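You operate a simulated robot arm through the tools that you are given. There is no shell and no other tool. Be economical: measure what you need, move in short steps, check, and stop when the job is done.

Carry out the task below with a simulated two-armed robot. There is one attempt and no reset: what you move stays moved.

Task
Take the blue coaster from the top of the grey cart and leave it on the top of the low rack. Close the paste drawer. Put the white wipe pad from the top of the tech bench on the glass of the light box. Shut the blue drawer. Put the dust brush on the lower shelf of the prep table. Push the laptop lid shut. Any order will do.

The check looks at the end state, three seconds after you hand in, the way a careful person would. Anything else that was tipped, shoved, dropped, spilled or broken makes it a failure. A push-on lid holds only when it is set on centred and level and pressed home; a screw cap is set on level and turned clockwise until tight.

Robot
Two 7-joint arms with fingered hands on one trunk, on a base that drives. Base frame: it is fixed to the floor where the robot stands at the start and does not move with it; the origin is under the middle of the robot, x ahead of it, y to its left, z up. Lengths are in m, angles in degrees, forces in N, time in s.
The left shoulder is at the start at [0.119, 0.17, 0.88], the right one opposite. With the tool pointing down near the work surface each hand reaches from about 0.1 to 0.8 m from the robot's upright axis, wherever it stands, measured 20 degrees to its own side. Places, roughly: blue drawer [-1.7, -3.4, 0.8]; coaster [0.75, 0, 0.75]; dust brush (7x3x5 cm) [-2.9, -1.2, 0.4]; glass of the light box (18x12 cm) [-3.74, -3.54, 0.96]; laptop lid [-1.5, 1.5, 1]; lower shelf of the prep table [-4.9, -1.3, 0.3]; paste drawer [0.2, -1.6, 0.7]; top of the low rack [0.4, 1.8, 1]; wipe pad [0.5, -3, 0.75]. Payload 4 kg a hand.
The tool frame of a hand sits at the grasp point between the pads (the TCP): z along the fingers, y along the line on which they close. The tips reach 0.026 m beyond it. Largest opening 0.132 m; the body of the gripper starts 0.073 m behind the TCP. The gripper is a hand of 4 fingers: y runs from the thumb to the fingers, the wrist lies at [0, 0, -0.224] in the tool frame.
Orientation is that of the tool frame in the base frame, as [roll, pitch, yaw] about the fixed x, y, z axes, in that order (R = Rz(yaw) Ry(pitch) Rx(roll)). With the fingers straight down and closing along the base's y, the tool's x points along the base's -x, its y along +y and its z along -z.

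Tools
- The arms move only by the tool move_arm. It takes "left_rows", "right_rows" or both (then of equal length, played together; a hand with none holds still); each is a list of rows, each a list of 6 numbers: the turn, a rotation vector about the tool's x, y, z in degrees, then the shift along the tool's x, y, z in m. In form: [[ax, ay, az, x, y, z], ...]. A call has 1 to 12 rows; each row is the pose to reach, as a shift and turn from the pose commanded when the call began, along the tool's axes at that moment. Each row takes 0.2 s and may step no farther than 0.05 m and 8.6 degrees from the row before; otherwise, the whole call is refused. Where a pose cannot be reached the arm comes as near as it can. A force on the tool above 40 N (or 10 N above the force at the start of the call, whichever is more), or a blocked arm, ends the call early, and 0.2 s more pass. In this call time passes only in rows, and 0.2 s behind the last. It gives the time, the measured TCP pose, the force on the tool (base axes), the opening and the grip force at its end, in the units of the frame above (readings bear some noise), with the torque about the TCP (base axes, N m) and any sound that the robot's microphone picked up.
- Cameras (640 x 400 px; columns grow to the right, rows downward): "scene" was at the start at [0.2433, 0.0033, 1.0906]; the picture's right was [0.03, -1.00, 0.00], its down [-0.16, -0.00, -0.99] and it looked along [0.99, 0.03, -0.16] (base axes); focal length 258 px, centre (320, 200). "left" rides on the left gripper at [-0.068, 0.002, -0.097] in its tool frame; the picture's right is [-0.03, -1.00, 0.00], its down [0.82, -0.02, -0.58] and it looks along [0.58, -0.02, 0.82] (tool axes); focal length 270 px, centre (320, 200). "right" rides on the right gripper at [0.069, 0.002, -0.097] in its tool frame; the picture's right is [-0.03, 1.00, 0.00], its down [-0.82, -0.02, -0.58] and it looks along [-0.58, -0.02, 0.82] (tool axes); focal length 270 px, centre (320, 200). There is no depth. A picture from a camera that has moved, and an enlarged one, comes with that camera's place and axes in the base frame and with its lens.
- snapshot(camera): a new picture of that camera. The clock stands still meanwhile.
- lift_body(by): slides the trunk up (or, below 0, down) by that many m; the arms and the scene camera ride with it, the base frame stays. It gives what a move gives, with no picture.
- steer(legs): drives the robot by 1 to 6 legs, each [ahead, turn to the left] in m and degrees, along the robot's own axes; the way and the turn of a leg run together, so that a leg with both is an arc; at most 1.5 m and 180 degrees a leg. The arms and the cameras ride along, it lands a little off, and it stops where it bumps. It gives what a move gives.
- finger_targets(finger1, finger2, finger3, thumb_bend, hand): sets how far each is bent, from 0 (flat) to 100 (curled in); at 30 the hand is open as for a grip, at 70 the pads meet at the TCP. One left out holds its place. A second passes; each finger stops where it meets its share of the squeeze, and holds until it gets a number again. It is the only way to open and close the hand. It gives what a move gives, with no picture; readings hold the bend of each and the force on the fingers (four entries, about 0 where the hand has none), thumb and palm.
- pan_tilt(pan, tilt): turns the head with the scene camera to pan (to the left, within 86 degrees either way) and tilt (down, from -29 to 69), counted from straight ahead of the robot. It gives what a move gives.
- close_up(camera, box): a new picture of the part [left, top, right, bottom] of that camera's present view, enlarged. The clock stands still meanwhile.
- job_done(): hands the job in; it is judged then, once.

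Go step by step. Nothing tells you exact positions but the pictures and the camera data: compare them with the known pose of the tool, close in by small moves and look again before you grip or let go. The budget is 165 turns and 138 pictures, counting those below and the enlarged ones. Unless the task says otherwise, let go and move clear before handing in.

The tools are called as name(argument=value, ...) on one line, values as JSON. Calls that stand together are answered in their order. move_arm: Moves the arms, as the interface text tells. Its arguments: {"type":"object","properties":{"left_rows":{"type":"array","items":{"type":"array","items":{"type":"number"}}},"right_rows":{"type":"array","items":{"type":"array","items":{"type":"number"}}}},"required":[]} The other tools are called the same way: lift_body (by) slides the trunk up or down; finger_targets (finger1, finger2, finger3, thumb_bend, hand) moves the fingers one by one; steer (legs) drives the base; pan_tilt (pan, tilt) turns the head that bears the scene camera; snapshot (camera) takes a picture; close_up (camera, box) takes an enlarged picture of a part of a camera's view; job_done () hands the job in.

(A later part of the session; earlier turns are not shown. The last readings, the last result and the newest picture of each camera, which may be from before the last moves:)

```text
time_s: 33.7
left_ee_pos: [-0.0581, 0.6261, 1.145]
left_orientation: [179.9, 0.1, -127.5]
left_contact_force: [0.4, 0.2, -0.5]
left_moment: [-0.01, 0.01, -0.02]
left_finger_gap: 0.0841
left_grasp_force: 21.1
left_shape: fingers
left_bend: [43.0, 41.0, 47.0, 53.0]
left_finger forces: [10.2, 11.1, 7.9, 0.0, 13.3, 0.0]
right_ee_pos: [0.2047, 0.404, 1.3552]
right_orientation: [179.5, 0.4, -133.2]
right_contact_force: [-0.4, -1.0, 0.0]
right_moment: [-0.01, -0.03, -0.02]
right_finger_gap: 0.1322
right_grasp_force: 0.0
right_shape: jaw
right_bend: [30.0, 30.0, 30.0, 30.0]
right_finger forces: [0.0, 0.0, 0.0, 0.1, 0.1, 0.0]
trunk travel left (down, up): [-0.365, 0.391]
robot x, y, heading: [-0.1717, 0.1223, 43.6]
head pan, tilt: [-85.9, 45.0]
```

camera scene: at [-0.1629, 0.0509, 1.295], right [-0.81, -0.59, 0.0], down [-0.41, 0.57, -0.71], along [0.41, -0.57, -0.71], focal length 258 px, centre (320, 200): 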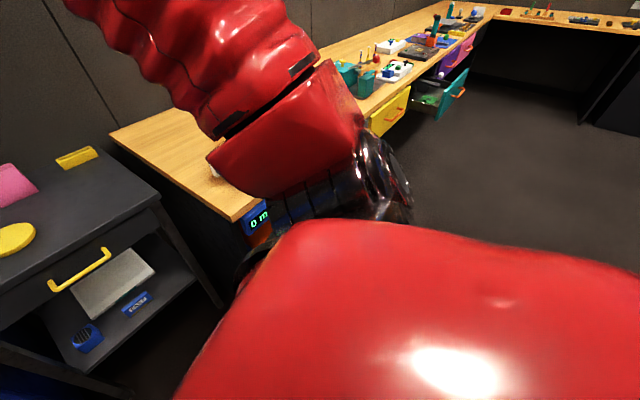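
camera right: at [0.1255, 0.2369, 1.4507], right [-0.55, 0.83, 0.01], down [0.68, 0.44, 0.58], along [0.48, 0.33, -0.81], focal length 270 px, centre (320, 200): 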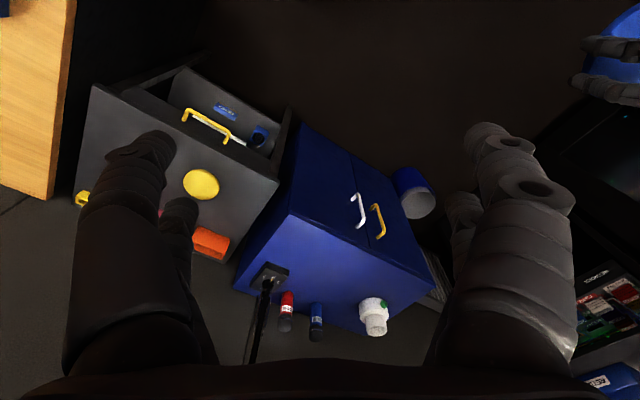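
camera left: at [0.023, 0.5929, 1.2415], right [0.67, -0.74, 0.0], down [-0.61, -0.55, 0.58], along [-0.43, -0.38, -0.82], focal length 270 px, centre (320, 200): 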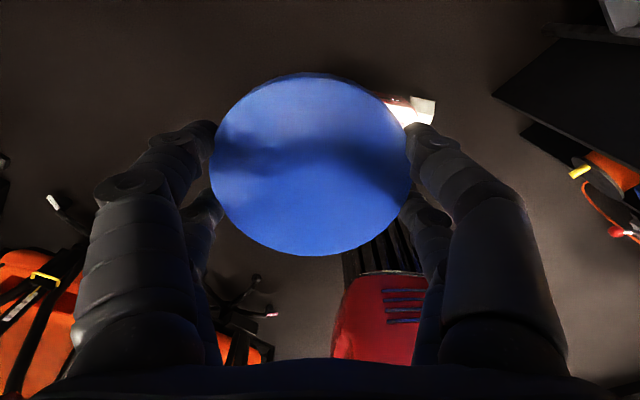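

Turning works again. I continue to face the rack side (+y).

steer(legs=[[0.1, 20], [0, 20]])

pan_tilt(pan=0, tilt=20)

snapshot(camera="scene")

pan_tilt(pan=80, tilt=40)

snapshot(camera="scene")

```text
time_s: 36.5
left_ee_pos: [-0.3538, 0.6674, 1.1473]
left_orientation: [179.8, 0.2, -86.6]
left_contact_force: [-0.7, 0.2, -0.4]
left_moment: [-0.02, 0.03, 0.03]
left_finger_gap: 0.0842
left_grasp_force: 21.1
left_shape: fingers
left_bend: [43.0, 41.0, 47.0, 53.0]
left_finger forces: [10.0, 11.0, 7.8, 0.0, 13.3, 0.0]
right_ee_pos: [-0.0112, 0.668, 1.3559]
right_orientation: [179.4, 0.5, -92.3]
right_contact_force: [-0.3, -0.4, -0.4]
right_moment: [0.04, -0.02, 0.02]
right_finger_gap: 0.132
right_grasp_force: 0.0
right_shape: jaw
right_bend: [30.0, 30.0, 30.0, 30.0]
right_finger forces: [0.0, 0.1, 0.1, 0.0, 0.0, 0.0]
trunk travel left (down, up): [-0.365, 0.391]
robot x, y, heading: [-0.0735, 0.2091, 84.2]
head pan, tilt: [-85.9, 45.0]
```

```text
time_s: 38.1
left_ee_pos: [-0.3538, 0.6678, 1.1466]
left_orientation: [179.9, 0.2, -86.5]
left_contact_force: [-0.3, 0.4, -0.2]
left_moment: [-0.01, -0.01, 0.02]
left_finger_gap: 0.0841
left_grasp_force: 21.0
left_shape: fingers
left_bend: [43.0, 41.0, 47.0, 53.0]
left_finger forces: [10.4, 11.1, 7.9, 0.0, 13.5, 0.0]
right_ee_pos: [-0.0085, 0.6688, 1.3557]
right_orientation: [179.4, 0.4, -92.3]
right_contact_force: [1.0, -0.4, 0.3]
right_moment: [-0.01, 0.0, 0.01]
right_finger_gap: 0.132
right_grasp_force: 0.0
right_shape: jaw
right_bend: [30.0, 30.0, 30.0, 30.0]
right_finger forces: [0.0, 0.0, 0.0, 0.0, 0.0, 0.0]
trunk travel left (down, up): [-0.365, 0.391]
robot x, y, heading: [-0.0759, 0.2061, 84.1]
head pan, tilt: [0.0, 20.0]
```

```text
109 pictures are left
camera scene: at [-0.06, 0.348, 1.3336], right [0.99, -0.1, 0.0], down [-0.04, -0.34, -0.94], along [0.1, 0.93, -0.34], focal length 258 px, centre (320, 200)
```

scene: 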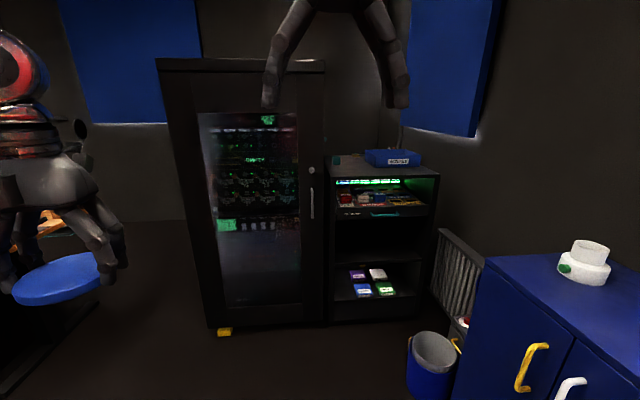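

```text
time_s: 39.7
left_ee_pos: [-0.3548, 0.6684, 1.1461]
left_orientation: [180.0, 0.1, -86.6]
left_contact_force: [-0.4, 0.1, -0.3]
left_moment: [0.03, 0.0, 0.03]
left_finger_gap: 0.0841
left_grasp_force: 21.8
left_shape: fingers
left_bend: [43.0, 41.0, 47.0, 53.0]
left_finger forces: [10.2, 11.0, 7.8, 0.0, 13.5, 0.0]
right_ee_pos: [-0.0111, 0.6681, 1.3562]
right_orientation: [179.5, 0.4, -92.3]
right_contact_force: [1.3, -0.7, -0.5]
right_moment: [0.0, 0.01, -0.01]
right_finger_gap: 0.1318
right_grasp_force: 0.1
right_shape: jaw
right_bend: [30.0, 30.0, 30.0, 30.0]
right_finger forces: [0.1, 0.0, 0.0, 0.0, 0.0, 0.0]
trunk travel left (down, up): [-0.365, 0.391]
robot x, y, heading: [-0.0747, 0.2062, 84.2]
head pan, tilt: [80.0, 40.0]
```

```text
108 pictures are left
camera scene: at [-0.1519, 0.2788, 1.3022], right [0.27, 0.96, 0.0], down [0.62, -0.18, -0.77], along [-0.74, 0.21, -0.64], focal length 258 px, centre (320, 200)
```

scene: 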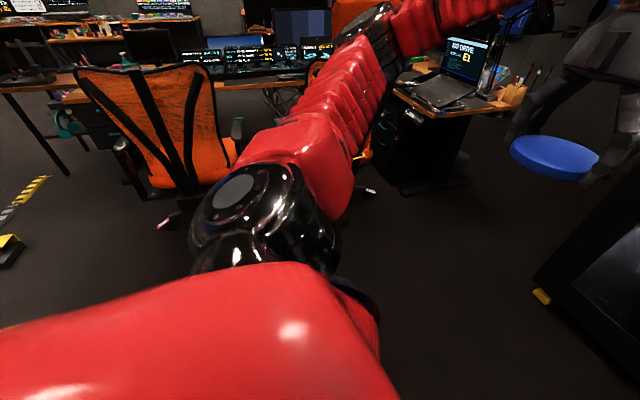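

The rack top is clear in front; its front edge is near y≈1.57, x 0.13–0.67. I drive closer and look again.

steer(legs=[[0.6, 0]])

pan_tilt(pan=-20, tilt=35)

snapshot(camera="scene")

```text
time_s: 43.2
left_ee_pos: [-0.2955, 1.2745, 1.1462]
left_orientation: [179.8, 0.0, -86.3]
left_contact_force: [0.2, -0.4, -0.2]
left_moment: [-0.02, 0.0, -0.02]
left_finger_gap: 0.0841
left_grasp_force: 21.2
left_shape: fingers
left_bend: [43.0, 41.0, 47.0, 53.0]
left_finger forces: [10.4, 11.1, 8.0, 0.0, 13.4, 0.0]
right_ee_pos: [0.0486, 1.2778, 1.3564]
right_orientation: [179.4, 0.3, -92.1]
right_contact_force: [-0.3, 1.2, 0.7]
right_moment: [-0.01, -0.01, -0.02]
right_finger_gap: 0.1318
right_grasp_force: 0.1
right_shape: jaw
right_bend: [30.0, 30.0, 30.0, 30.0]
right_finger forces: [0.0, 0.1, 0.1, 0.0, 0.0, 0.0]
trunk travel left (down, up): [-0.365, 0.391]
robot x, y, heading: [-0.0134, 0.8147, 84.4]
head pan, tilt: [80.0, 40.0]
```

```text
time_s: 44.9
left_ee_pos: [-0.295, 1.2736, 1.1479]
left_orientation: [180.0, 0.2, -86.2]
left_contact_force: [0.8, 0.5, -0.3]
left_moment: [-0.01, 0.02, -0.03]
left_finger_gap: 0.084
left_grasp_force: 21.6
left_shape: fingers
left_bend: [43.0, 41.0, 47.0, 53.0]
left_finger forces: [10.3, 11.1, 8.0, 0.1, 13.6, 0.1]
right_ee_pos: [0.0482, 1.2774, 1.3564]
right_orientation: [179.5, 0.4, -91.9]
right_contact_force: [-0.6, -0.4, 0.1]
right_moment: [-0.02, -0.01, -0.01]
right_finger_gap: 0.132
right_grasp_force: 0.0
right_shape: jaw
right_bend: [30.0, 30.0, 30.0, 30.0]
right_finger forces: [0.0, 0.0, 0.1, 0.0, 0.0, 0.1]
trunk travel left (down, up): [-0.365, 0.391]
robot x, y, heading: [-0.0107, 0.8158, 84.2]
head pan, tilt: [-20.0, 35.0]
```

```text
107 pictures are left
camera scene: at [0.0285, 0.9433, 1.3097], right [0.9, -0.43, 0.0], down [-0.25, -0.52, -0.82], along [0.35, 0.74, -0.57], focal length 258 px, centre (320, 200)
```

scene: 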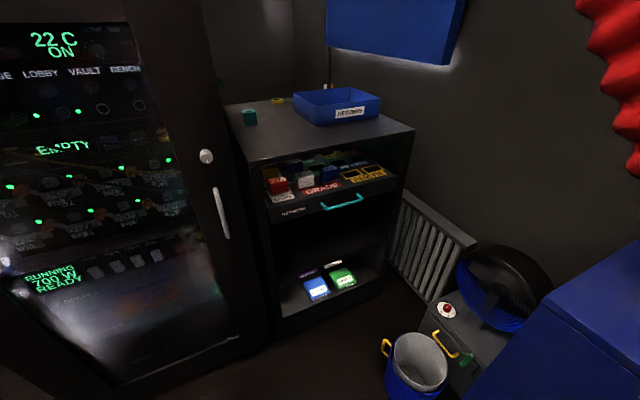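

Rack top z=1.00, front-left corner [0.115, 1.59]; clear spot at about [0.31, 1.68]. I position the base for the left arm, keeping clear of the bucket at [0.51, 1.18].

steer(legs=[[0, 10], [0.2, 0], [0, -44]])

pan_tilt(pan=10, tilt=40)

snapshot(camera="scene")

```text
time_s: 49.0
left_ee_pos: [-0.1198, 1.5087, 1.1625]
left_orientation: [179.0, 0.6, -111.7]
left_contact_force: [-78.6, -179.0, 11.0]
left_moment: [21.47, -9.37, 1.38]
left_finger_gap: 0.0828
left_grasp_force: 20.2
left_shape: fingers
left_bend: [43.0, 41.0, 47.0, 53.0]
left_finger forces: [8.9, 10.6, 7.5, 0.0, 13.0, 0.0]
right_ee_pos: [0.2027, 1.3996, 1.3535]
right_orientation: [179.1, 1.0, -113.9]
right_contact_force: [0.2, 0.7, 0.6]
right_moment: [-0.02, 0.01, 0.0]
right_finger_gap: 0.132
right_grasp_force: 0.1
right_shape: jaw
right_bend: [30.0, 30.0, 30.0, 30.0]
right_finger forces: [0.1, 0.0, 0.0, 0.0, 0.0, 0.0]
trunk travel left (down, up): [-0.365, 0.391]
robot x, y, heading: [-0.0298, 1.0074, 62.4]
head pan, tilt: [-20.0, 35.0]
stopped in leg 3: the force on the tool passed its limit at 197 N (the readings are from after the stop); the commanded pose is now the measured one
```

```text
time_s: 49.9
left_ee_pos: [-0.1187, 1.5093, 1.1612]
left_orientation: [179.0, 0.5, -111.7]
left_contact_force: [-86.4, -191.6, 10.8]
left_moment: [22.68, -10.23, 1.66]
left_finger_gap: 0.0826
left_grasp_force: 20.7
left_shape: fingers
left_bend: [43.0, 41.0, 47.0, 53.0]
left_finger forces: [9.0, 10.6, 7.5, 0.1, 12.9, 0.0]
right_ee_pos: [0.2027, 1.3986, 1.354]
right_orientation: [179.2, 0.8, -113.9]
right_contact_force: [-0.2, -0.9, -0.9]
right_moment: [-0.01, 0.02, 0.01]
right_finger_gap: 0.1322
right_grasp_force: 0.1
right_shape: jaw
right_bend: [30.0, 30.0, 30.0, 30.0]
right_finger forces: [0.1, 0.0, 0.0, 0.0, 0.0, 0.0]
trunk travel left (down, up): [-0.365, 0.391]
robot x, y, heading: [-0.0316, 1.0112, 62.1]
head pan, tilt: [10.0, 40.0]
```

```text
106 pictures are left
camera scene: at [-0.0106, 1.0802, 1.3089], right [0.95, -0.31, 0.01], down [-0.18, -0.58, -0.8], along [0.25, 0.76, -0.61], focal length 258 px, centre (320, 200)
```

scene: 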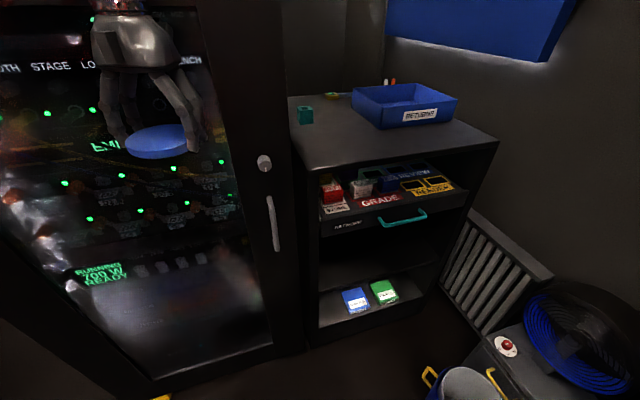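

The left hand is pressing the incubator door; I pull it back at once.

move_arm(left_rows=[[0, 0, 0, 0.02, 0, 0], [0, 0, 0, 0.05, 0, 0]])

snapshot(camera="scene")

```text
time_s: 50.5
left_ee_pos: [-0.1207, 1.5035, 1.1388]
left_orientation: [179.2, -1.6, -109.7]
left_contact_force: [-0.4, -1.7, -1.3]
left_moment: [0.22, 0.0, -0.06]
left_finger_gap: 0.0825
left_grasp_force: 20.3
left_shape: fingers
left_bend: [43.0, 41.0, 47.0, 53.0]
left_finger forces: [8.9, 10.6, 7.6, 0.0, 13.0, 0.1]
right_ee_pos: [0.2224, 1.436, 1.3407]
right_orientation: [179.2, -0.9, -114.2]
right_contact_force: [-0.2, -0.7, -0.2]
right_moment: [0.1, 0.01, -0.01]
right_finger_gap: 0.1318
right_grasp_force: 0.1
right_shape: jaw
right_bend: [30.0, 30.0, 30.0, 30.0]
right_finger forces: [0.1, 0.0, 0.0, 0.0, 0.0, 0.0]
trunk travel left (down, up): [-0.365, 0.391]
robot x, y, heading: [-0.0336, 1.01, 62.1]
head pan, tilt: [10.0, 40.0]
```

```text
105 pictures are left
camera scene: at [0.0181, 1.1323, 1.3013], right [0.95, -0.31, 0.0], down [-0.2, -0.61, -0.77], along [0.24, 0.73, -0.64], focal length 258 px, centre (320, 200)
```

scene: 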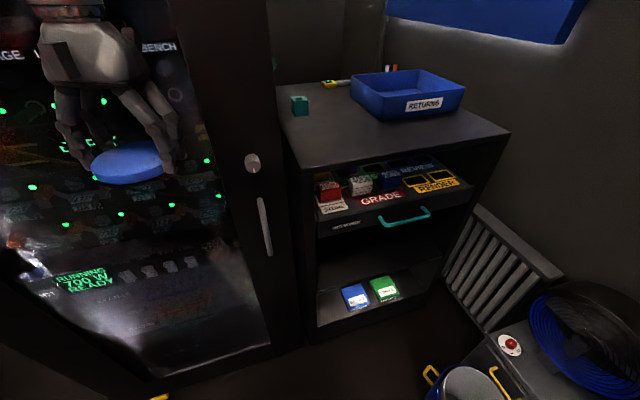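

Contact is released. I draw the hand well back, then finish the turn.

move_arm(left_rows=[[0.3, -0.6, 0, 0.04, -0.01, 0], [0.6, -1.2, 0, 0.08, -0.02, 0], [0.8, -1.6, 0, 0.12, -0.03, 0]])

steer(legs=[[0, -10]])

snapshot(camera="scene")

```text
time_s: 51.3
left_ee_pos: [-0.1376, 1.3768, 1.1459]
left_orientation: [-179.8, 0.5, -110.1]
left_contact_force: [0.2, -0.1, -0.7]
left_moment: [-0.02, -0.04, -0.01]
left_finger_gap: 0.0825
left_grasp_force: 20.3
left_shape: fingers
left_bend: [43.0, 41.0, 47.0, 53.0]
left_finger forces: [8.9, 10.6, 7.8, 0.0, 13.1, 0.0]
right_ee_pos: [0.2189, 1.435, 1.3416]
right_orientation: [179.2, -0.9, -113.8]
right_contact_force: [1.3, 0.7, -0.5]
right_moment: [0.01, -0.04, 0.01]
right_finger_gap: 0.132
right_grasp_force: 0.1
right_shape: jaw
right_bend: [30.0, 30.0, 30.0, 30.0]
right_finger forces: [0.1, 0.0, 0.0, 0.0, 0.1, 0.0]
trunk travel left (down, up): [-0.365, 0.391]
robot x, y, heading: [-0.0329, 1.009, 62.2]
head pan, tilt: [10.0, 40.0]
```

```text
time_s: 52.5
left_ee_pos: [-0.0703, 1.3907, 1.1449]
left_orientation: [-179.9, 0.5, -120.5]
left_contact_force: [0.6, 0.1, 0.2]
left_moment: [0.0, 0.04, 0.01]
left_finger_gap: 0.0822
left_grasp_force: 19.4
left_shape: fingers
left_bend: [43.0, 41.0, 47.0, 53.0]
left_finger forces: [8.9, 10.5, 7.7, 0.1, 13.1, 0.0]
right_ee_pos: [0.291, 1.3832, 1.3429]
right_orientation: [179.3, -0.9, -124.2]
right_contact_force: [-0.4, 0.0, 0.1]
right_moment: [-0.01, 0.03, 0.02]
right_finger_gap: 0.1319
right_grasp_force: 0.0
right_shape: jaw
right_bend: [30.0, 30.0, 30.0, 30.0]
right_finger forces: [0.0, 0.1, 0.1, 0.0, 0.1, 0.1]
trunk travel left (down, up): [-0.365, 0.391]
robot x, y, heading: [-0.0411, 1.0162, 51.7]
head pan, tilt: [10.0, 40.0]
```

```text
104 pictures are left
camera scene: at [0.0289, 1.1293, 1.3021], right [0.88, -0.47, 0.0], down [-0.3, -0.57, -0.77], along [0.36, 0.67, -0.64], focal length 258 px, centre (320, 200)
```

scene: 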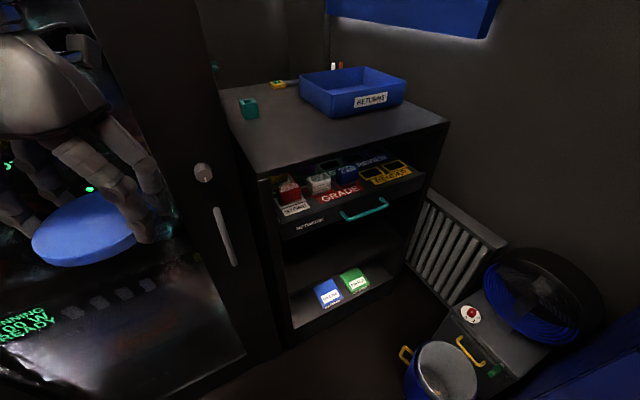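

Path: sideways to clear the door handle, then forward over the rack top.

move_arm(left_rows=[[0, 0, 0, -0.0296, -0.0384, 0], [0, 0, 0, -0.0592, -0.0768, 0], [0, 0, 0, -0.0888, -0.1152, 0], [0, 0, 0, -0.1184, -0.1536, 0], [0, 0, 0, -0.148, -0.192, 0], [0, 0, 0, -0.197, -0.19, 0], [0, 0, 0, -0.246, -0.188, 0], [0, 0, 0, -0.295, -0.186, 0], [0, 0, 0, -0.344, -0.184, 0], [0, 0, 0, -0.393, -0.182, 0], [0, 0, 0, -0.442, -0.18, 0]])

snapshot(camera="scene")

snapshot(camera="left")

```text
time_s: 54.9
left_ee_pos: [0.2686, 1.6497, 1.131]
left_orientation: [-179.7, 0.4, -120.6]
left_contact_force: [0.0, 1.1, -0.3]
left_moment: [-0.09, -0.04, 0.02]
left_finger_gap: 0.0826
left_grasp_force: 21.4
left_shape: fingers
left_bend: [43.0, 41.0, 47.0, 53.0]
left_finger forces: [9.3, 11.1, 8.1, 0.0, 13.1, 0.0]
left hand out of reach, approached as far as the arm can: row 10, 11
right_ee_pos: [0.2863, 1.3873, 1.3405]
right_orientation: [179.6, -1.2, -124.2]
right_contact_force: [-0.6, 0.3, -0.7]
right_moment: [-0.07, -0.01, 0.01]
right_finger_gap: 0.1322
right_grasp_force: 0.1
right_shape: jaw
right_bend: [30.0, 30.0, 30.0, 30.0]
right_finger forces: [0.0, 0.1, 0.0, 0.0, 0.1, 0.1]
trunk travel left (down, up): [-0.365, 0.391]
robot x, y, heading: [-0.0411, 1.0164, 51.6]
head pan, tilt: [10.0, 40.0]
```

```text
103 pictures are left
camera scene: at [0.0264, 1.1336, 1.3018], right [0.88, -0.47, 0.0], down [-0.3, -0.57, -0.76], along [0.36, 0.67, -0.65], focal length 258 px, centre (320, 200)
```

scene: 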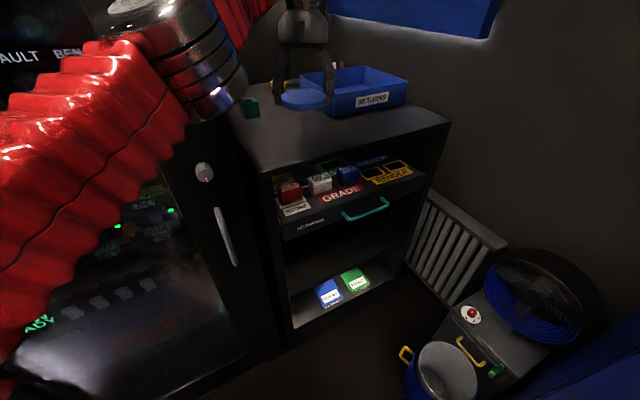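

```text
102 pictures are left
camera left: at [0.301, 1.7076, 1.2274], right [0.87, -0.49, 0.01], down [-0.4, -0.72, 0.57], along [-0.27, -0.5, -0.82], focal length 270 px, centre (320, 200)
```

left: 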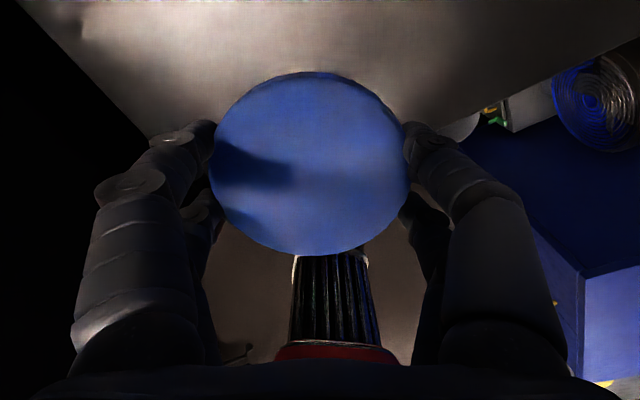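

Just short of reach because the hand is high. I raise the trunk 0.1 and lower the hand relative to it, then extend.

lift_body(by=0.1)

move_arm(left_rows=[[0, 0, 0, 0.04, 0, 0.02], [0, 0, 0, 0.04, 0, 0.06], [0, 0, 0, 0.04, 0, 0.1], [0, 0, 0, 0.04, 0, 0.13], [0, 0, 0, 0.0, -0.005, 0.13], [0, 0, 0, -0.03, -0.01, 0.13], [0, 0, 0, -0.055, -0.015, 0.13]])

snapshot(camera="scene")

snapshot(camera="left")

```text
time_s: 56.2
left_ee_pos: [0.2617, 1.6336, 1.2657]
left_orientation: [-179.5, 3.4, -120.5]
left_contact_force: [-0.1, 0.2, -0.8]
left_moment: [-0.04, 0.0, 0.04]
left_finger_gap: 0.0824
left_grasp_force: 20.8
left_shape: fingers
left_bend: [43.0, 41.0, 47.0, 53.0]
left_finger forces: [9.2, 11.1, 8.2, 0.1, 13.2, 0.0]
right_ee_pos: [0.2902, 1.3839, 1.4416]
right_orientation: [179.3, -1.0, -124.1]
right_contact_force: [-0.1, 0.3, 1.3]
right_moment: [0.01, 0.03, 0.01]
right_finger_gap: 0.1319
right_grasp_force: 0.2
right_shape: jaw
right_bend: [30.0, 30.0, 30.0, 30.0]
right_finger forces: [0.0, 0.0, 0.1, 0.0, 0.0, 0.1]
trunk travel left (down, up): [-0.465, 0.291]
robot x, y, heading: [-0.0425, 1.0183, 51.8]
head pan, tilt: [10.0, 40.0]
```

```text
time_s: 57.8
left_ee_pos: [0.2885, 1.654, 1.1498]
left_orientation: [-179.3, 4.1, -120.4]
left_contact_force: [-0.5, -1.1, -0.5]
left_moment: [0.14, -0.01, 0.07]
left_finger_gap: 0.0819
left_grasp_force: 21.4
left_shape: fingers
left_bend: [43.0, 41.0, 47.0, 53.0]
left_finger forces: [9.8, 10.8, 8.4, 0.1, 13.0, 0.0]
left hand out of reach, approached as far as the arm can: row 7
right_ee_pos: [0.2763, 1.371, 1.4524]
right_orientation: [179.4, -0.1, -124.1]
right_contact_force: [-1.3, -0.4, 1.3]
right_moment: [0.04, -0.1, 0.02]
right_finger_gap: 0.132
right_grasp_force: 0.1
right_shape: jaw
right_bend: [30.0, 30.0, 30.0, 30.0]
right_finger forces: [0.1, 0.1, 0.0, 0.1, 0.0, 0.0]
trunk travel left (down, up): [-0.465, 0.291]
robot x, y, heading: [-0.0386, 1.0186, 51.6]
head pan, tilt: [10.0, 40.0]
```

```text
101 pictures are left
camera scene: at [0.0102, 1.1114, 1.4033], right [0.88, -0.47, 0.0], down [-0.3, -0.57, -0.77], along [0.36, 0.68, -0.64], focal length 258 px, centre (320, 200)
```

scene: 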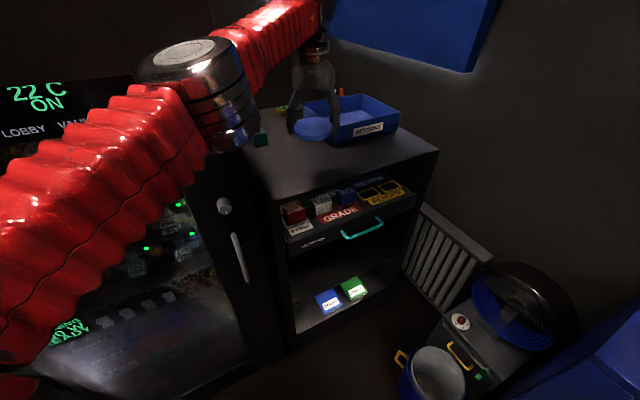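

```text
100 pictures are left
camera left: at [0.3148, 1.7072, 1.2506], right [0.87, -0.48, 0.01], down [-0.42, -0.74, 0.52], along [-0.24, -0.46, -0.85], focal length 270 px, centre (320, 200)
```

left: 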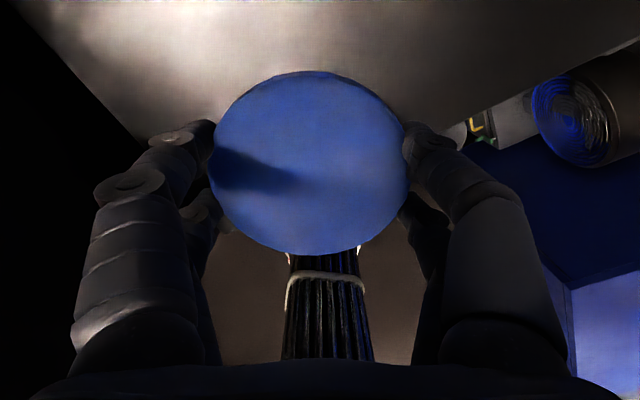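

I lower further toward the rack top while levelling and extending a bit.

move_arm(left_rows=[[-0.3, 2, 0, 0.01, 0, 0.03], [-0.7, 4.1, 0, 0.01, 0, 0.06], [-0.7, 4.1, 0, -0.01, 0, 0.075], [-0.7, 4.1, 0, -0.035, 0.002, 0.075]])

snapshot(camera="left")

close_up(camera="scene", box=[220, 60, 460, 220])

```text
time_s: 58.8
left_ee_pos: [0.2702, 1.6672, 1.063]
left_orientation: [179.8, -0.5, -120.6]
left_contact_force: [0.2, 0.1, -0.5]
left_moment: [0.02, 0.01, -0.01]
left_finger_gap: 0.0816
left_grasp_force: 20.9
left_shape: fingers
left_bend: [43.0, 41.0, 47.0, 53.0]
left_finger forces: [9.8, 10.5, 8.4, 0.1, 12.8, 0.0]
left hand out of reach, approached as far as the arm can: row 3, 4
right_ee_pos: [0.2894, 1.3832, 1.4437]
right_orientation: [179.4, -0.8, -124.3]
right_contact_force: [0.3, -0.4, 0.5]
right_moment: [0.0, 0.02, 0.01]
right_finger_gap: 0.1322
right_grasp_force: 0.2
right_shape: jaw
right_bend: [30.0, 30.0, 30.0, 30.0]
right_finger forces: [0.0, 0.1, 0.0, 0.0, 0.0, 0.0]
trunk travel left (down, up): [-0.465, 0.291]
robot x, y, heading: [-0.0407, 1.0192, 51.6]
head pan, tilt: [10.0, 40.0]
```

```text
99 pictures are left
camera left: at [0.3038, 1.7266, 1.1589], right [0.87, -0.49, 0.0], down [-0.39, -0.71, 0.59], along [-0.29, -0.51, -0.81], focal length 270 px, centre (320, 200)
```

left: 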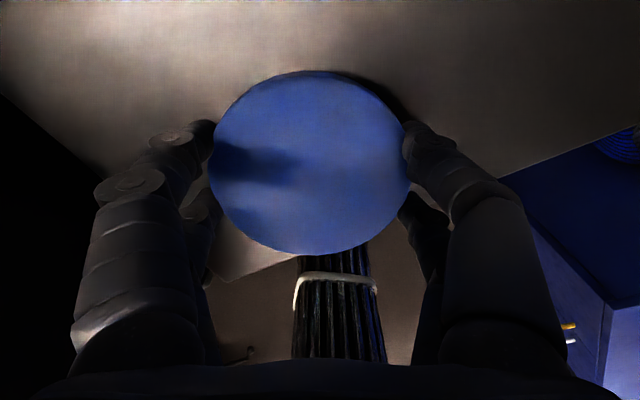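

```text
2.50 times, centred on (340, 140) of scene
camera zoom: at [0.0146, 1.1124, 1.4032], right [0.88, -0.47, 0.0], down [-0.3, -0.57, -0.77], along [0.36, 0.67, -0.64], focal length 644 px, centre (270, 350)
```

zoom: 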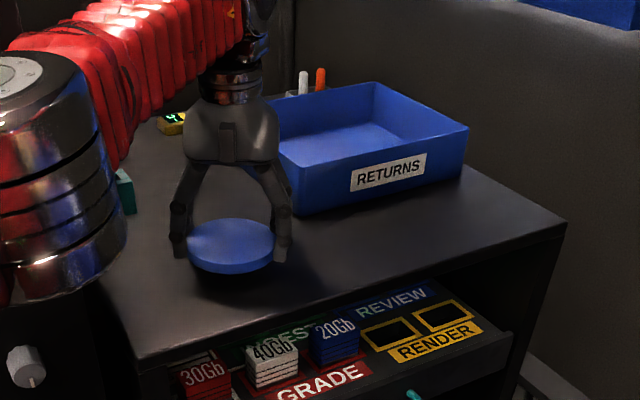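

The coaster would sit at y 1.62–1.72, fully on the top with a margin of about 3.5 cm. I lower onto the surface.

move_arm(left_rows=[[0, 0, 0, 0, 0, 0.014], [0, 0, 0, 0, 0, 0.022], [0, 0, 0, 0, 0, 0.028]])

close_up(camera="scene", box=[260, 110, 380, 190])

```text
time_s: 59.6
left_ee_pos: [0.2722, 1.6674, 1.0352]
left_orientation: [179.8, -0.7, -120.6]
left_contact_force: [-0.8, 1.0, -0.6]
left_moment: [0.02, 0.02, 0.01]
left_finger_gap: 0.0818
left_grasp_force: 20.7
left_shape: fingers
left_bend: [43.0, 41.0, 47.0, 53.0]
left_finger forces: [9.8, 10.5, 8.3, 0.0, 12.9, 0.0]
right_ee_pos: [0.2902, 1.383, 1.4428]
right_orientation: [179.3, -0.8, -124.3]
right_contact_force: [0.0, -0.2, 0.9]
right_moment: [0.06, 0.0, -0.02]
right_finger_gap: 0.1318
right_grasp_force: 0.0
right_shape: jaw
right_bend: [30.0, 30.0, 30.0, 30.0]
right_finger forces: [0.1, 0.0, 0.1, 0.0, 0.0, 0.0]
trunk travel left (down, up): [-0.465, 0.291]
robot x, y, heading: [-0.0406, 1.0152, 51.9]
head pan, tilt: [10.0, 40.0]
```

```text
5.00 times, centred on (320, 150) of scene
camera zoom: at [0.0154, 1.1131, 1.4031], right [0.88, -0.47, 0.0], down [-0.3, -0.57, -0.77], along [0.36, 0.67, -0.64], focal length 1288 px, centre (320, 450)
```

zoom: 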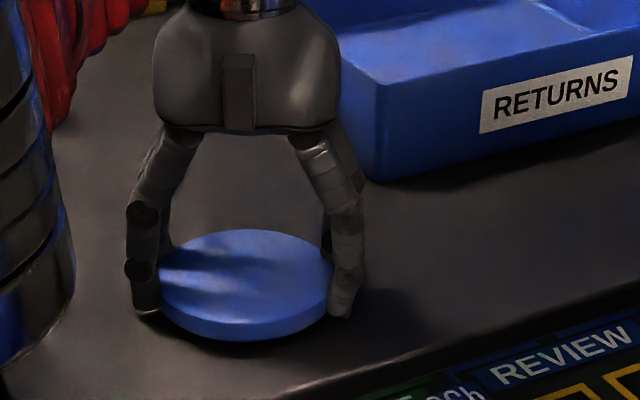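

Almost touching. A few more millimetres until contact.

move_arm(left_rows=[[0, 0, 0, 0, 0, 0.003], [0, 0, 0, 0, 0, 0.006]])

```text
time_s: 60.2
left_ee_pos: [0.2717, 1.6673, 1.0329]
left_orientation: [179.9, -0.4, -120.5]
left_contact_force: [0.7, 1.6, 12.4]
left_moment: [-0.18, -0.59, 0.08]
left_finger_gap: 0.0817
left_grasp_force: 26.8
left_shape: fingers
left_bend: [43.0, 41.0, 47.0, 54.0]
left_finger forces: [9.9, 10.6, 10.2, 0.0, 23.3, 0.0]
right_ee_pos: [0.2896, 1.3824, 1.443]
right_orientation: [179.3, -0.9, -124.2]
right_contact_force: [-0.6, 0.4, 0.7]
right_moment: [0.02, 0.0, 0.02]
right_finger_gap: 0.132
right_grasp_force: 0.0
right_shape: jaw
right_bend: [30.0, 30.0, 30.0, 30.0]
right_finger forces: [0.0, 0.1, 0.0, 0.1, 0.1, 0.0]
trunk travel left (down, up): [-0.465, 0.291]
robot x, y, heading: [-0.0406, 1.0178, 51.8]
head pan, tilt: [10.0, 40.0]
```

Contact made; release and rise.

finger_targets(hand="left", finger1=30, finger2=30, finger3=30, thumb_bend=30)

move_arm(left_rows=[[0, 0, 0, 0, 0, -0.03], [0, 0, 0, 0.01, 0, -0.07], [0, 0, 0, 0.02, 0, -0.11]])

snapshot(camera="scene")

```text
time_s: 61.2
left_ee_pos: [0.2725, 1.6676, 1.0299]
left_orientation: [179.9, -0.6, -120.6]
left_contact_force: [0.1, -0.3, 0.4]
left_moment: [-0.02, -0.02, 0.01]
left_finger_gap: 0.1323
left_grasp_force: 0.1
left_shape: fingers
left_bend: [30.0, 30.0, 30.0, 30.0]
left_finger forces: [0.0, 0.1, 0.0, 0.0, 0.0, 0.1]
right_ee_pos: [0.2901, 1.3836, 1.4423]
right_orientation: [179.3, -0.9, -124.2]
right_contact_force: [0.1, 0.7, 0.6]
right_moment: [0.0, 0.0, -0.01]
right_finger_gap: 0.1319
right_grasp_force: 0.1
right_shape: jaw
right_bend: [30.0, 30.0, 30.0, 30.0]
right_finger forces: [0.1, 0.0, 0.1, 0.0, 0.0, 0.1]
trunk travel left (down, up): [-0.465, 0.291]
robot x, y, heading: [-0.0416, 1.0173, 51.8]
head pan, tilt: [10.0, 40.0]
```

```text
time_s: 62.0
left_ee_pos: [0.2695, 1.6426, 1.1388]
left_orientation: [179.6, -0.8, -121.0]
left_contact_force: [-0.3, 0.6, 0.2]
left_moment: [-0.02, 0.03, 0.0]
left_finger_gap: 0.1326
left_grasp_force: 0.1
left_shape: fingers
left_bend: [30.0, 30.0, 30.0, 30.0]
left_finger forces: [0.0, 0.0, 0.0, 0.0, 0.0, 0.0]
right_ee_pos: [0.2941, 1.3791, 1.4425]
right_orientation: [179.1, -1.0, -124.2]
right_contact_force: [0.7, 0.4, -0.1]
right_moment: [0.01, 0.03, 0.03]
right_finger_gap: 0.132
right_grasp_force: 0.1
right_shape: jaw
right_bend: [30.0, 30.0, 30.0, 30.0]
right_finger forces: [0.0, 0.0, 0.0, 0.1, 0.1, 0.0]
trunk travel left (down, up): [-0.465, 0.291]
robot x, y, heading: [-0.042, 1.0145, 51.7]
head pan, tilt: [10.0, 40.0]
```

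```text
96 pictures are left
camera scene: at [0.0192, 1.1087, 1.403], right [0.88, -0.47, 0.0], down [-0.31, -0.56, -0.77], along [0.36, 0.68, -0.64], focal length 258 px, centre (320, 200)
```

scene: 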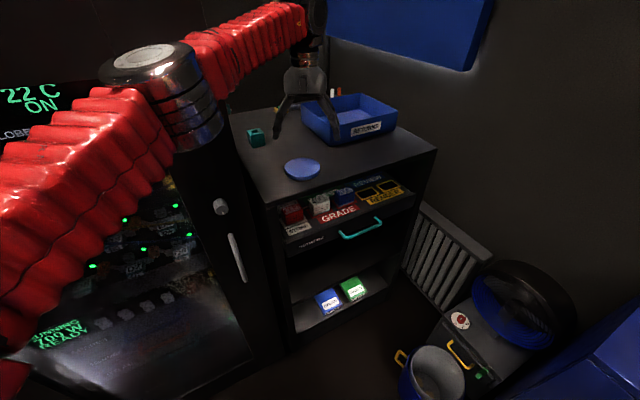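

Coaster is on the rack. I withdraw the hand, back away and turn toward the laptop desk.

move_arm(left_rows=[[0, 0, 0, 0.05, 0, 0], [0, 0, 0, 0.1, 0, 0], [0, 0, 0, 0.15, 0, 0], [0, 0, 0, 0.2, 0.0, 0], [0, 0, 0, 0.25, 0.0, 0]])

steer(legs=[[-0.3, 0], [0, 60], [0, 50]])

pan_tilt(pan=0, tilt=25)

snapshot(camera="scene")

```text
time_s: 63.2
left_ee_pos: [0.1348, 1.433, 1.1418]
left_orientation: [179.8, -0.6, -120.4]
left_contact_force: [-0.8, -0.1, -0.2]
left_moment: [0.05, 0.02, 0.04]
left_finger_gap: 0.133
left_grasp_force: 0.0
left_shape: fingers
left_bend: [30.0, 30.0, 30.0, 30.0]
left_finger forces: [0.0, 0.0, 0.0, 0.0, 0.0, 0.1]
right_ee_pos: [0.2888, 1.3777, 1.4445]
right_orientation: [179.3, -0.8, -124.1]
right_contact_force: [-0.4, 0.4, -0.4]
right_moment: [0.0, -0.01, -0.01]
right_finger_gap: 0.1322
right_grasp_force: 0.1
right_shape: jaw
right_bend: [30.0, 30.0, 30.0, 30.0]
right_finger forces: [0.0, 0.0, 0.0, 0.0, 0.1, 0.1]
trunk travel left (down, up): [-0.465, 0.291]
robot x, y, heading: [-0.042, 1.0141, 52.0]
head pan, tilt: [10.0, 40.0]
```

```text
time_s: 66.6
left_ee_pos: [-0.1941, 1.2432, 1.1427]
left_orientation: [-180.0, -0.7, -101.3]
left_contact_force: [0.2, -0.1, 1.5]
left_moment: [0.0, -0.07, -0.03]
left_finger_gap: 0.1329
left_grasp_force: 0.0
left_shape: fingers
left_bend: [30.0, 30.0, 30.0, 30.0]
left_finger forces: [0.0, 0.0, 0.1, 0.0, 0.0, 0.0]
right_ee_pos: [-0.0346, 1.2423, 1.4447]
right_orientation: [179.5, -0.9, -104.7]
right_contact_force: [-0.5, 0.2, 0.2]
right_moment: [-0.03, -0.1, 0.01]
right_finger_gap: 0.1321
right_grasp_force: 0.0
right_shape: jaw
right_bend: [30.0, 30.0, 30.0, 30.0]
right_finger forces: [0.0, 0.0, 0.0, 0.1, 0.0, 0.0]
trunk travel left (down, up): [-0.465, 0.291]
robot x, y, heading: [-0.2021, 0.7812, 71.6]
head pan, tilt: [10.0, 40.0]
stopped in leg 2: the robot was blocked; the commanded pose is now the measured one
```

```text
time_s: 67.3
left_ee_pos: [-0.1901, 1.2419, 1.1423]
left_orientation: [180.0, -0.7, -101.3]
left_contact_force: [-0.2, 0.2, 0.2]
left_moment: [-0.01, 0.0, 0.0]
left_finger_gap: 0.1328
left_grasp_force: 0.1
left_shape: fingers
left_bend: [30.0, 30.0, 30.0, 30.0]
left_finger forces: [0.0, 0.0, 0.0, 0.1, 0.0, 0.1]
right_ee_pos: [-0.0283, 1.2425, 1.4439]
right_orientation: [179.1, -0.8, -104.7]
right_contact_force: [0.3, -0.3, -0.1]
right_moment: [0.01, 0.02, 0.01]
right_finger_gap: 0.132
right_grasp_force: 0.0
right_shape: jaw
right_bend: [30.0, 30.0, 30.0, 30.0]
right_finger forces: [0.1, 0.0, 0.0, 0.0, 0.1, 0.1]
trunk travel left (down, up): [-0.465, 0.291]
robot x, y, heading: [-0.2037, 0.782, 71.5]
head pan, tilt: [0.0, 25.0]
```

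```text
95 pictures are left
camera scene: at [-0.1647, 0.8933, 1.4264], right [0.95, -0.32, 0.0], down [-0.13, -0.4, -0.91], along [0.29, 0.86, -0.42], focal length 258 px, centre (320, 200)
```

scene: 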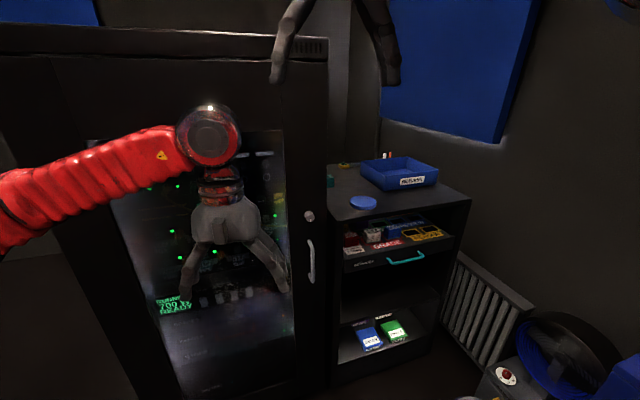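

pan_tilt(pan=75, tilt=25)

snapshot(camera="scene")

snapshot(camera="left")

```text
time_s: 68.8
left_ee_pos: [-0.1909, 1.2418, 1.1429]
left_orientation: [179.9, -0.6, -101.3]
left_contact_force: [0.0, -0.5, 0.7]
left_moment: [0.01, 0.03, 0.0]
left_finger_gap: 0.1328
left_grasp_force: 0.1
left_shape: fingers
left_bend: [30.0, 30.0, 30.0, 30.0]
left_finger forces: [0.1, 0.1, 0.0, 0.0, 0.1, 0.0]
right_ee_pos: [-0.0287, 1.2429, 1.4439]
right_orientation: [179.1, -0.8, -104.7]
right_contact_force: [0.3, 0.6, -0.1]
right_moment: [0.0, 0.0, 0.01]
right_finger_gap: 0.1319
right_grasp_force: 0.0
right_shape: jaw
right_bend: [30.0, 30.0, 30.0, 30.0]
right_finger forces: [0.0, 0.1, 0.1, 0.1, 0.1, 0.1]
trunk travel left (down, up): [-0.465, 0.291]
robot x, y, heading: [-0.2036, 0.7785, 71.5]
head pan, tilt: [75.0, 25.0]
```

```text
94 pictures are left
camera scene: at [-0.2705, 0.8563, 1.4265], right [0.55, 0.83, 0.0], down [0.35, -0.23, -0.91], along [-0.76, 0.5, -0.42], focal length 258 px, centre (320, 200)
```

scene: 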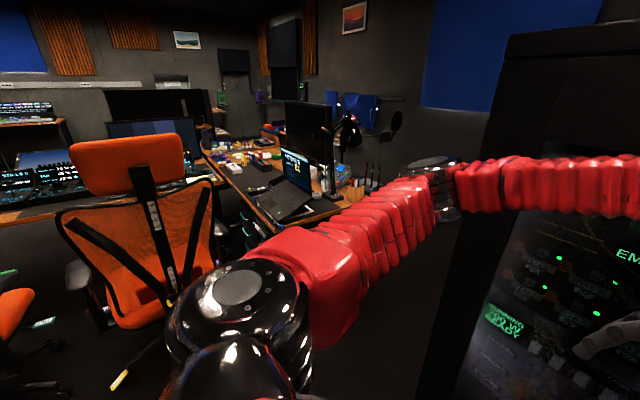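

```text
93 pictures are left
camera left: at [-0.1789, 1.3087, 1.2369], right [0.99, -0.17, 0.0], down [-0.14, -0.8, 0.59], along [-0.1, -0.58, -0.81], focal length 270 px, centre (320, 200)
```

left: 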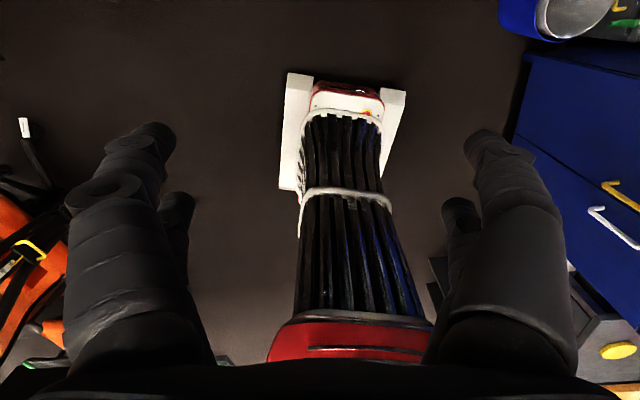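

The left elbow was likely touching the incubator corner. I back off more and turn left in smaller legs.

steer(legs=[[-0.3, 0], [0, 30], [0, 30]])

pan_tilt(pan=0, tilt=25)

snapshot(camera="scene")

```text
time_s: 72.6
left_ee_pos: [-0.5203, 0.8974, 1.1437]
left_orientation: [-180.0, -0.8, -71.0]
left_contact_force: [-0.8, -0.5, -0.2]
left_moment: [-0.01, -0.04, -0.01]
left_finger_gap: 0.1331
left_grasp_force: 0.1
left_shape: fingers
left_bend: [30.0, 30.0, 30.0, 30.0]
left_finger forces: [0.0, 0.1, 0.1, 0.0, 0.1, 0.1]
right_ee_pos: [-0.3789, 0.9782, 1.4414]
right_orientation: [178.9, -0.3, -74.3]
right_contact_force: [-0.4, -0.6, -0.7]
right_moment: [0.0, -0.06, 0.02]
right_finger_gap: 0.132
right_grasp_force: 0.1
right_shape: jaw
right_bend: [30.0, 30.0, 30.0, 30.0]
right_finger forces: [0.1, 0.1, 0.0, 0.0, 0.0, 0.0]
trunk travel left (down, up): [-0.465, 0.291]
robot x, y, heading: [-0.2661, 0.4998, 101.5]
head pan, tilt: [75.0, 25.0]
stopped in leg 2: the robot was blocked; the commanded pose is now the measured one
```

```text
time_s: 74.1
left_ee_pos: [-0.5165, 0.9, 1.143]
left_orientation: [179.8, -0.7, -71.1]
left_contact_force: [0.4, 0.6, 0.0]
left_moment: [0.01, 0.02, -0.02]
left_finger_gap: 0.133
left_grasp_force: 0.0
left_shape: fingers
left_bend: [30.0, 30.0, 30.0, 30.0]
left_finger forces: [0.1, 0.1, 0.0, 0.0, 0.0, 0.1]
right_ee_pos: [-0.3749, 0.9804, 1.4407]
right_orientation: [178.7, -0.2, -74.5]
right_contact_force: [-0.6, 0.2, 0.2]
right_moment: [-0.02, -0.01, 0.01]
right_finger_gap: 0.132
right_grasp_force: 0.1
right_shape: jaw
right_bend: [30.0, 30.0, 30.0, 30.0]
right_finger forces: [0.1, 0.0, 0.0, 0.0, 0.0, 0.0]
trunk travel left (down, up): [-0.465, 0.291]
robot x, y, heading: [-0.2646, 0.4966, 101.5]
head pan, tilt: [0.0, 25.0]
```

```text
92 pictures are left
camera scene: at [-0.2891, 0.6175, 1.4265], right [0.98, 0.2, 0.0], down [0.08, -0.41, -0.91], along [-0.18, 0.89, -0.42], focal length 258 px, centre (320, 200)
```

scene: 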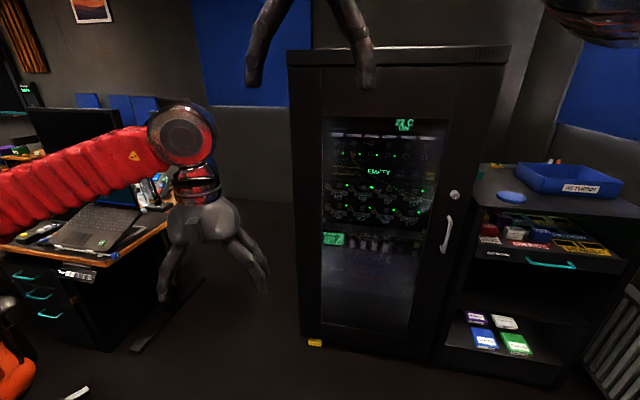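

steer(legs=[[0, 20]])

pan_tilt(pan=20, tilt=25)

snapshot(camera="scene")

```text
time_s: 75.7
left_ee_pos: [-0.6405, 0.7843, 1.1423]
left_orientation: [179.9, -0.8, -50.6]
left_contact_force: [0.1, 0.6, 0.0]
left_moment: [0.01, -0.02, 0.03]
left_finger_gap: 0.1329
left_grasp_force: 0.1
left_shape: fingers
left_bend: [30.0, 30.0, 30.0, 30.0]
left_finger forces: [0.1, 0.0, 0.0, 0.0, 0.0, 0.0]
right_ee_pos: [-0.5331, 0.9068, 1.4384]
right_orientation: [178.4, 0.3, -54.0]
right_contact_force: [-0.2, -0.2, 0.0]
right_moment: [0.01, -0.03, -0.03]
right_finger_gap: 0.1319
right_grasp_force: 0.1
right_shape: jaw
right_bend: [30.0, 30.0, 30.0, 30.0]
right_finger forces: [0.0, 0.1, 0.0, 0.0, 0.0, 0.0]
trunk travel left (down, up): [-0.465, 0.291]
robot x, y, heading: [-0.2465, 0.5107, 122.2]
head pan, tilt: [0.0, 25.0]
```

```text
time_s: 76.5
left_ee_pos: [-0.6386, 0.7855, 1.1427]
left_orientation: [179.9, -0.8, -50.6]
left_contact_force: [-0.1, 1.3, 0.8]
left_moment: [-0.03, 0.03, 0.0]
left_finger_gap: 0.133
left_grasp_force: 0.0
left_shape: fingers
left_bend: [30.0, 30.0, 30.0, 30.0]
left_finger forces: [0.0, 0.0, 0.0, 0.1, 0.0, 0.1]
right_ee_pos: [-0.5318, 0.9083, 1.438]
right_orientation: [178.5, 0.4, -53.9]
right_contact_force: [-0.4, -0.1, -0.3]
right_moment: [-0.01, 0.06, -0.02]
right_finger_gap: 0.132
right_grasp_force: 0.0
right_shape: jaw
right_bend: [30.0, 30.0, 30.0, 30.0]
right_finger forces: [0.0, 0.1, 0.1, 0.0, 0.0, 0.0]
trunk travel left (down, up): [-0.465, 0.291]
robot x, y, heading: [-0.2462, 0.5084, 122.4]
head pan, tilt: [20.0, 25.0]
```

```text
91 pictures are left
camera scene: at [-0.3325, 0.5905, 1.4265], right [0.61, 0.79, 0.0], down [0.33, -0.26, -0.91], along [-0.72, 0.55, -0.42], focal length 258 px, centre (320, 200)
```

scene: 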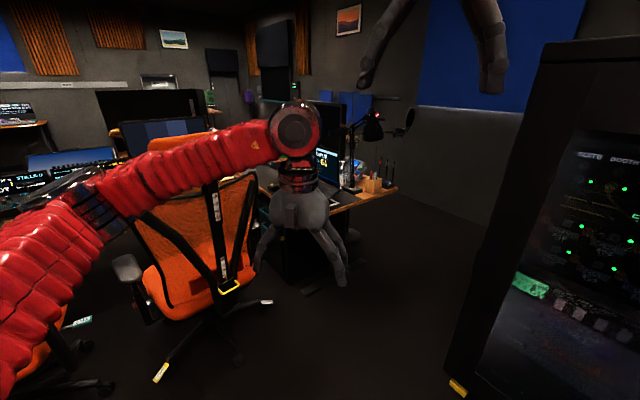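

The chair stands in front of the desk, so I approach the desk's right end. I drive diagonally and look at the laptop.

steer(legs=[[0.4, 0], [0, 15]])

pan_tilt(pan=0, tilt=25)

snapshot(camera="scene")

```text
time_s: 80.0
left_ee_pos: [-0.9094, 1.0053, 1.1439]
left_orientation: [180.0, -0.8, -35.4]
left_contact_force: [0.5, -1.3, 0.3]
left_moment: [-0.02, 0.01, 0.01]
left_finger_gap: 0.133
left_grasp_force: 0.1
left_shape: fingers
left_bend: [30.0, 30.0, 30.0, 30.0]
left_finger forces: [0.0, 0.0, 0.0, 0.1, 0.0, 0.1]
right_ee_pos: [-0.8363, 1.1496, 1.4357]
right_orientation: [178.2, 0.9, -38.8]
right_contact_force: [-0.5, -0.4, -0.4]
right_moment: [0.0, 0.03, 0.0]
right_finger_gap: 0.1322
right_grasp_force: 0.2
right_shape: jaw
right_bend: [30.0, 30.0, 30.0, 30.0]
right_finger forces: [0.0, 0.0, 0.0, 0.1, 0.1, 0.0]
trunk travel left (down, up): [-0.465, 0.291]
robot x, y, heading: [-0.4499, 0.853, 137.3]
head pan, tilt: [20.0, 25.0]
```

```text
time_s: 80.8
left_ee_pos: [-0.9092, 1.0067, 1.1435]
left_orientation: [179.8, -0.7, -35.6]
left_contact_force: [0.8, -0.5, 0.1]
left_moment: [-0.02, 0.03, 0.01]
left_finger_gap: 0.1327
left_grasp_force: 0.0
left_shape: fingers
left_bend: [30.0, 30.0, 30.0, 30.0]
left_finger forces: [0.0, 0.0, 0.1, 0.0, 0.1, 0.1]
right_ee_pos: [-0.8351, 1.1516, 1.4372]
right_orientation: [178.1, 0.7, -38.8]
right_contact_force: [0.0, -0.1, 0.7]
right_moment: [0.0, 0.02, 0.04]
right_finger_gap: 0.132
right_grasp_force: 0.1
right_shape: jaw
right_bend: [30.0, 30.0, 30.0, 30.0]
right_finger forces: [0.0, 0.1, 0.1, 0.0, 0.0, 0.0]
trunk travel left (down, up): [-0.465, 0.291]
robot x, y, heading: [-0.4483, 0.8536, 137.6]
head pan, tilt: [0.0, 25.0]
```

```text
90 pictures are left
camera scene: at [-0.5347, 0.9359, 1.4265], right [0.67, 0.74, 0.0], down [0.31, -0.29, -0.91], along [-0.67, 0.61, -0.42], focal length 258 px, centre (320, 200)
```

scene: 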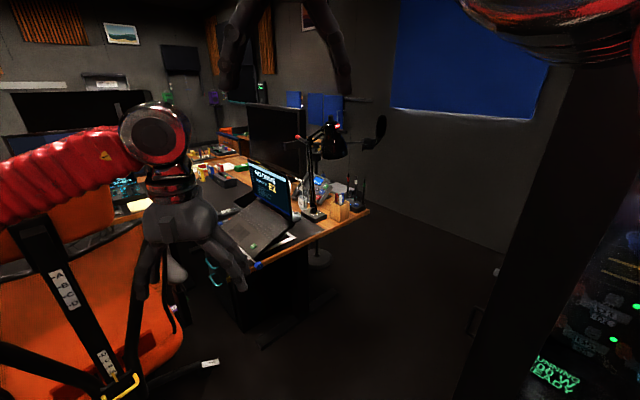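

close_up(camera="scene", box=[200, 110, 400, 290])

```text
2.22 times, centred on (300, 200) of scene
camera zoom: at [-0.5347, 0.9359, 1.4265], right [0.67, 0.74, 0.0], down [0.31, -0.29, -0.91], along [-0.67, 0.61, -0.42], focal length 572 px, centre (364, 200)
```

zoom: 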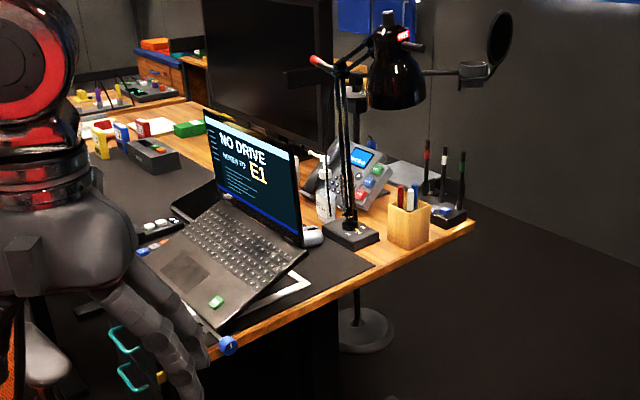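

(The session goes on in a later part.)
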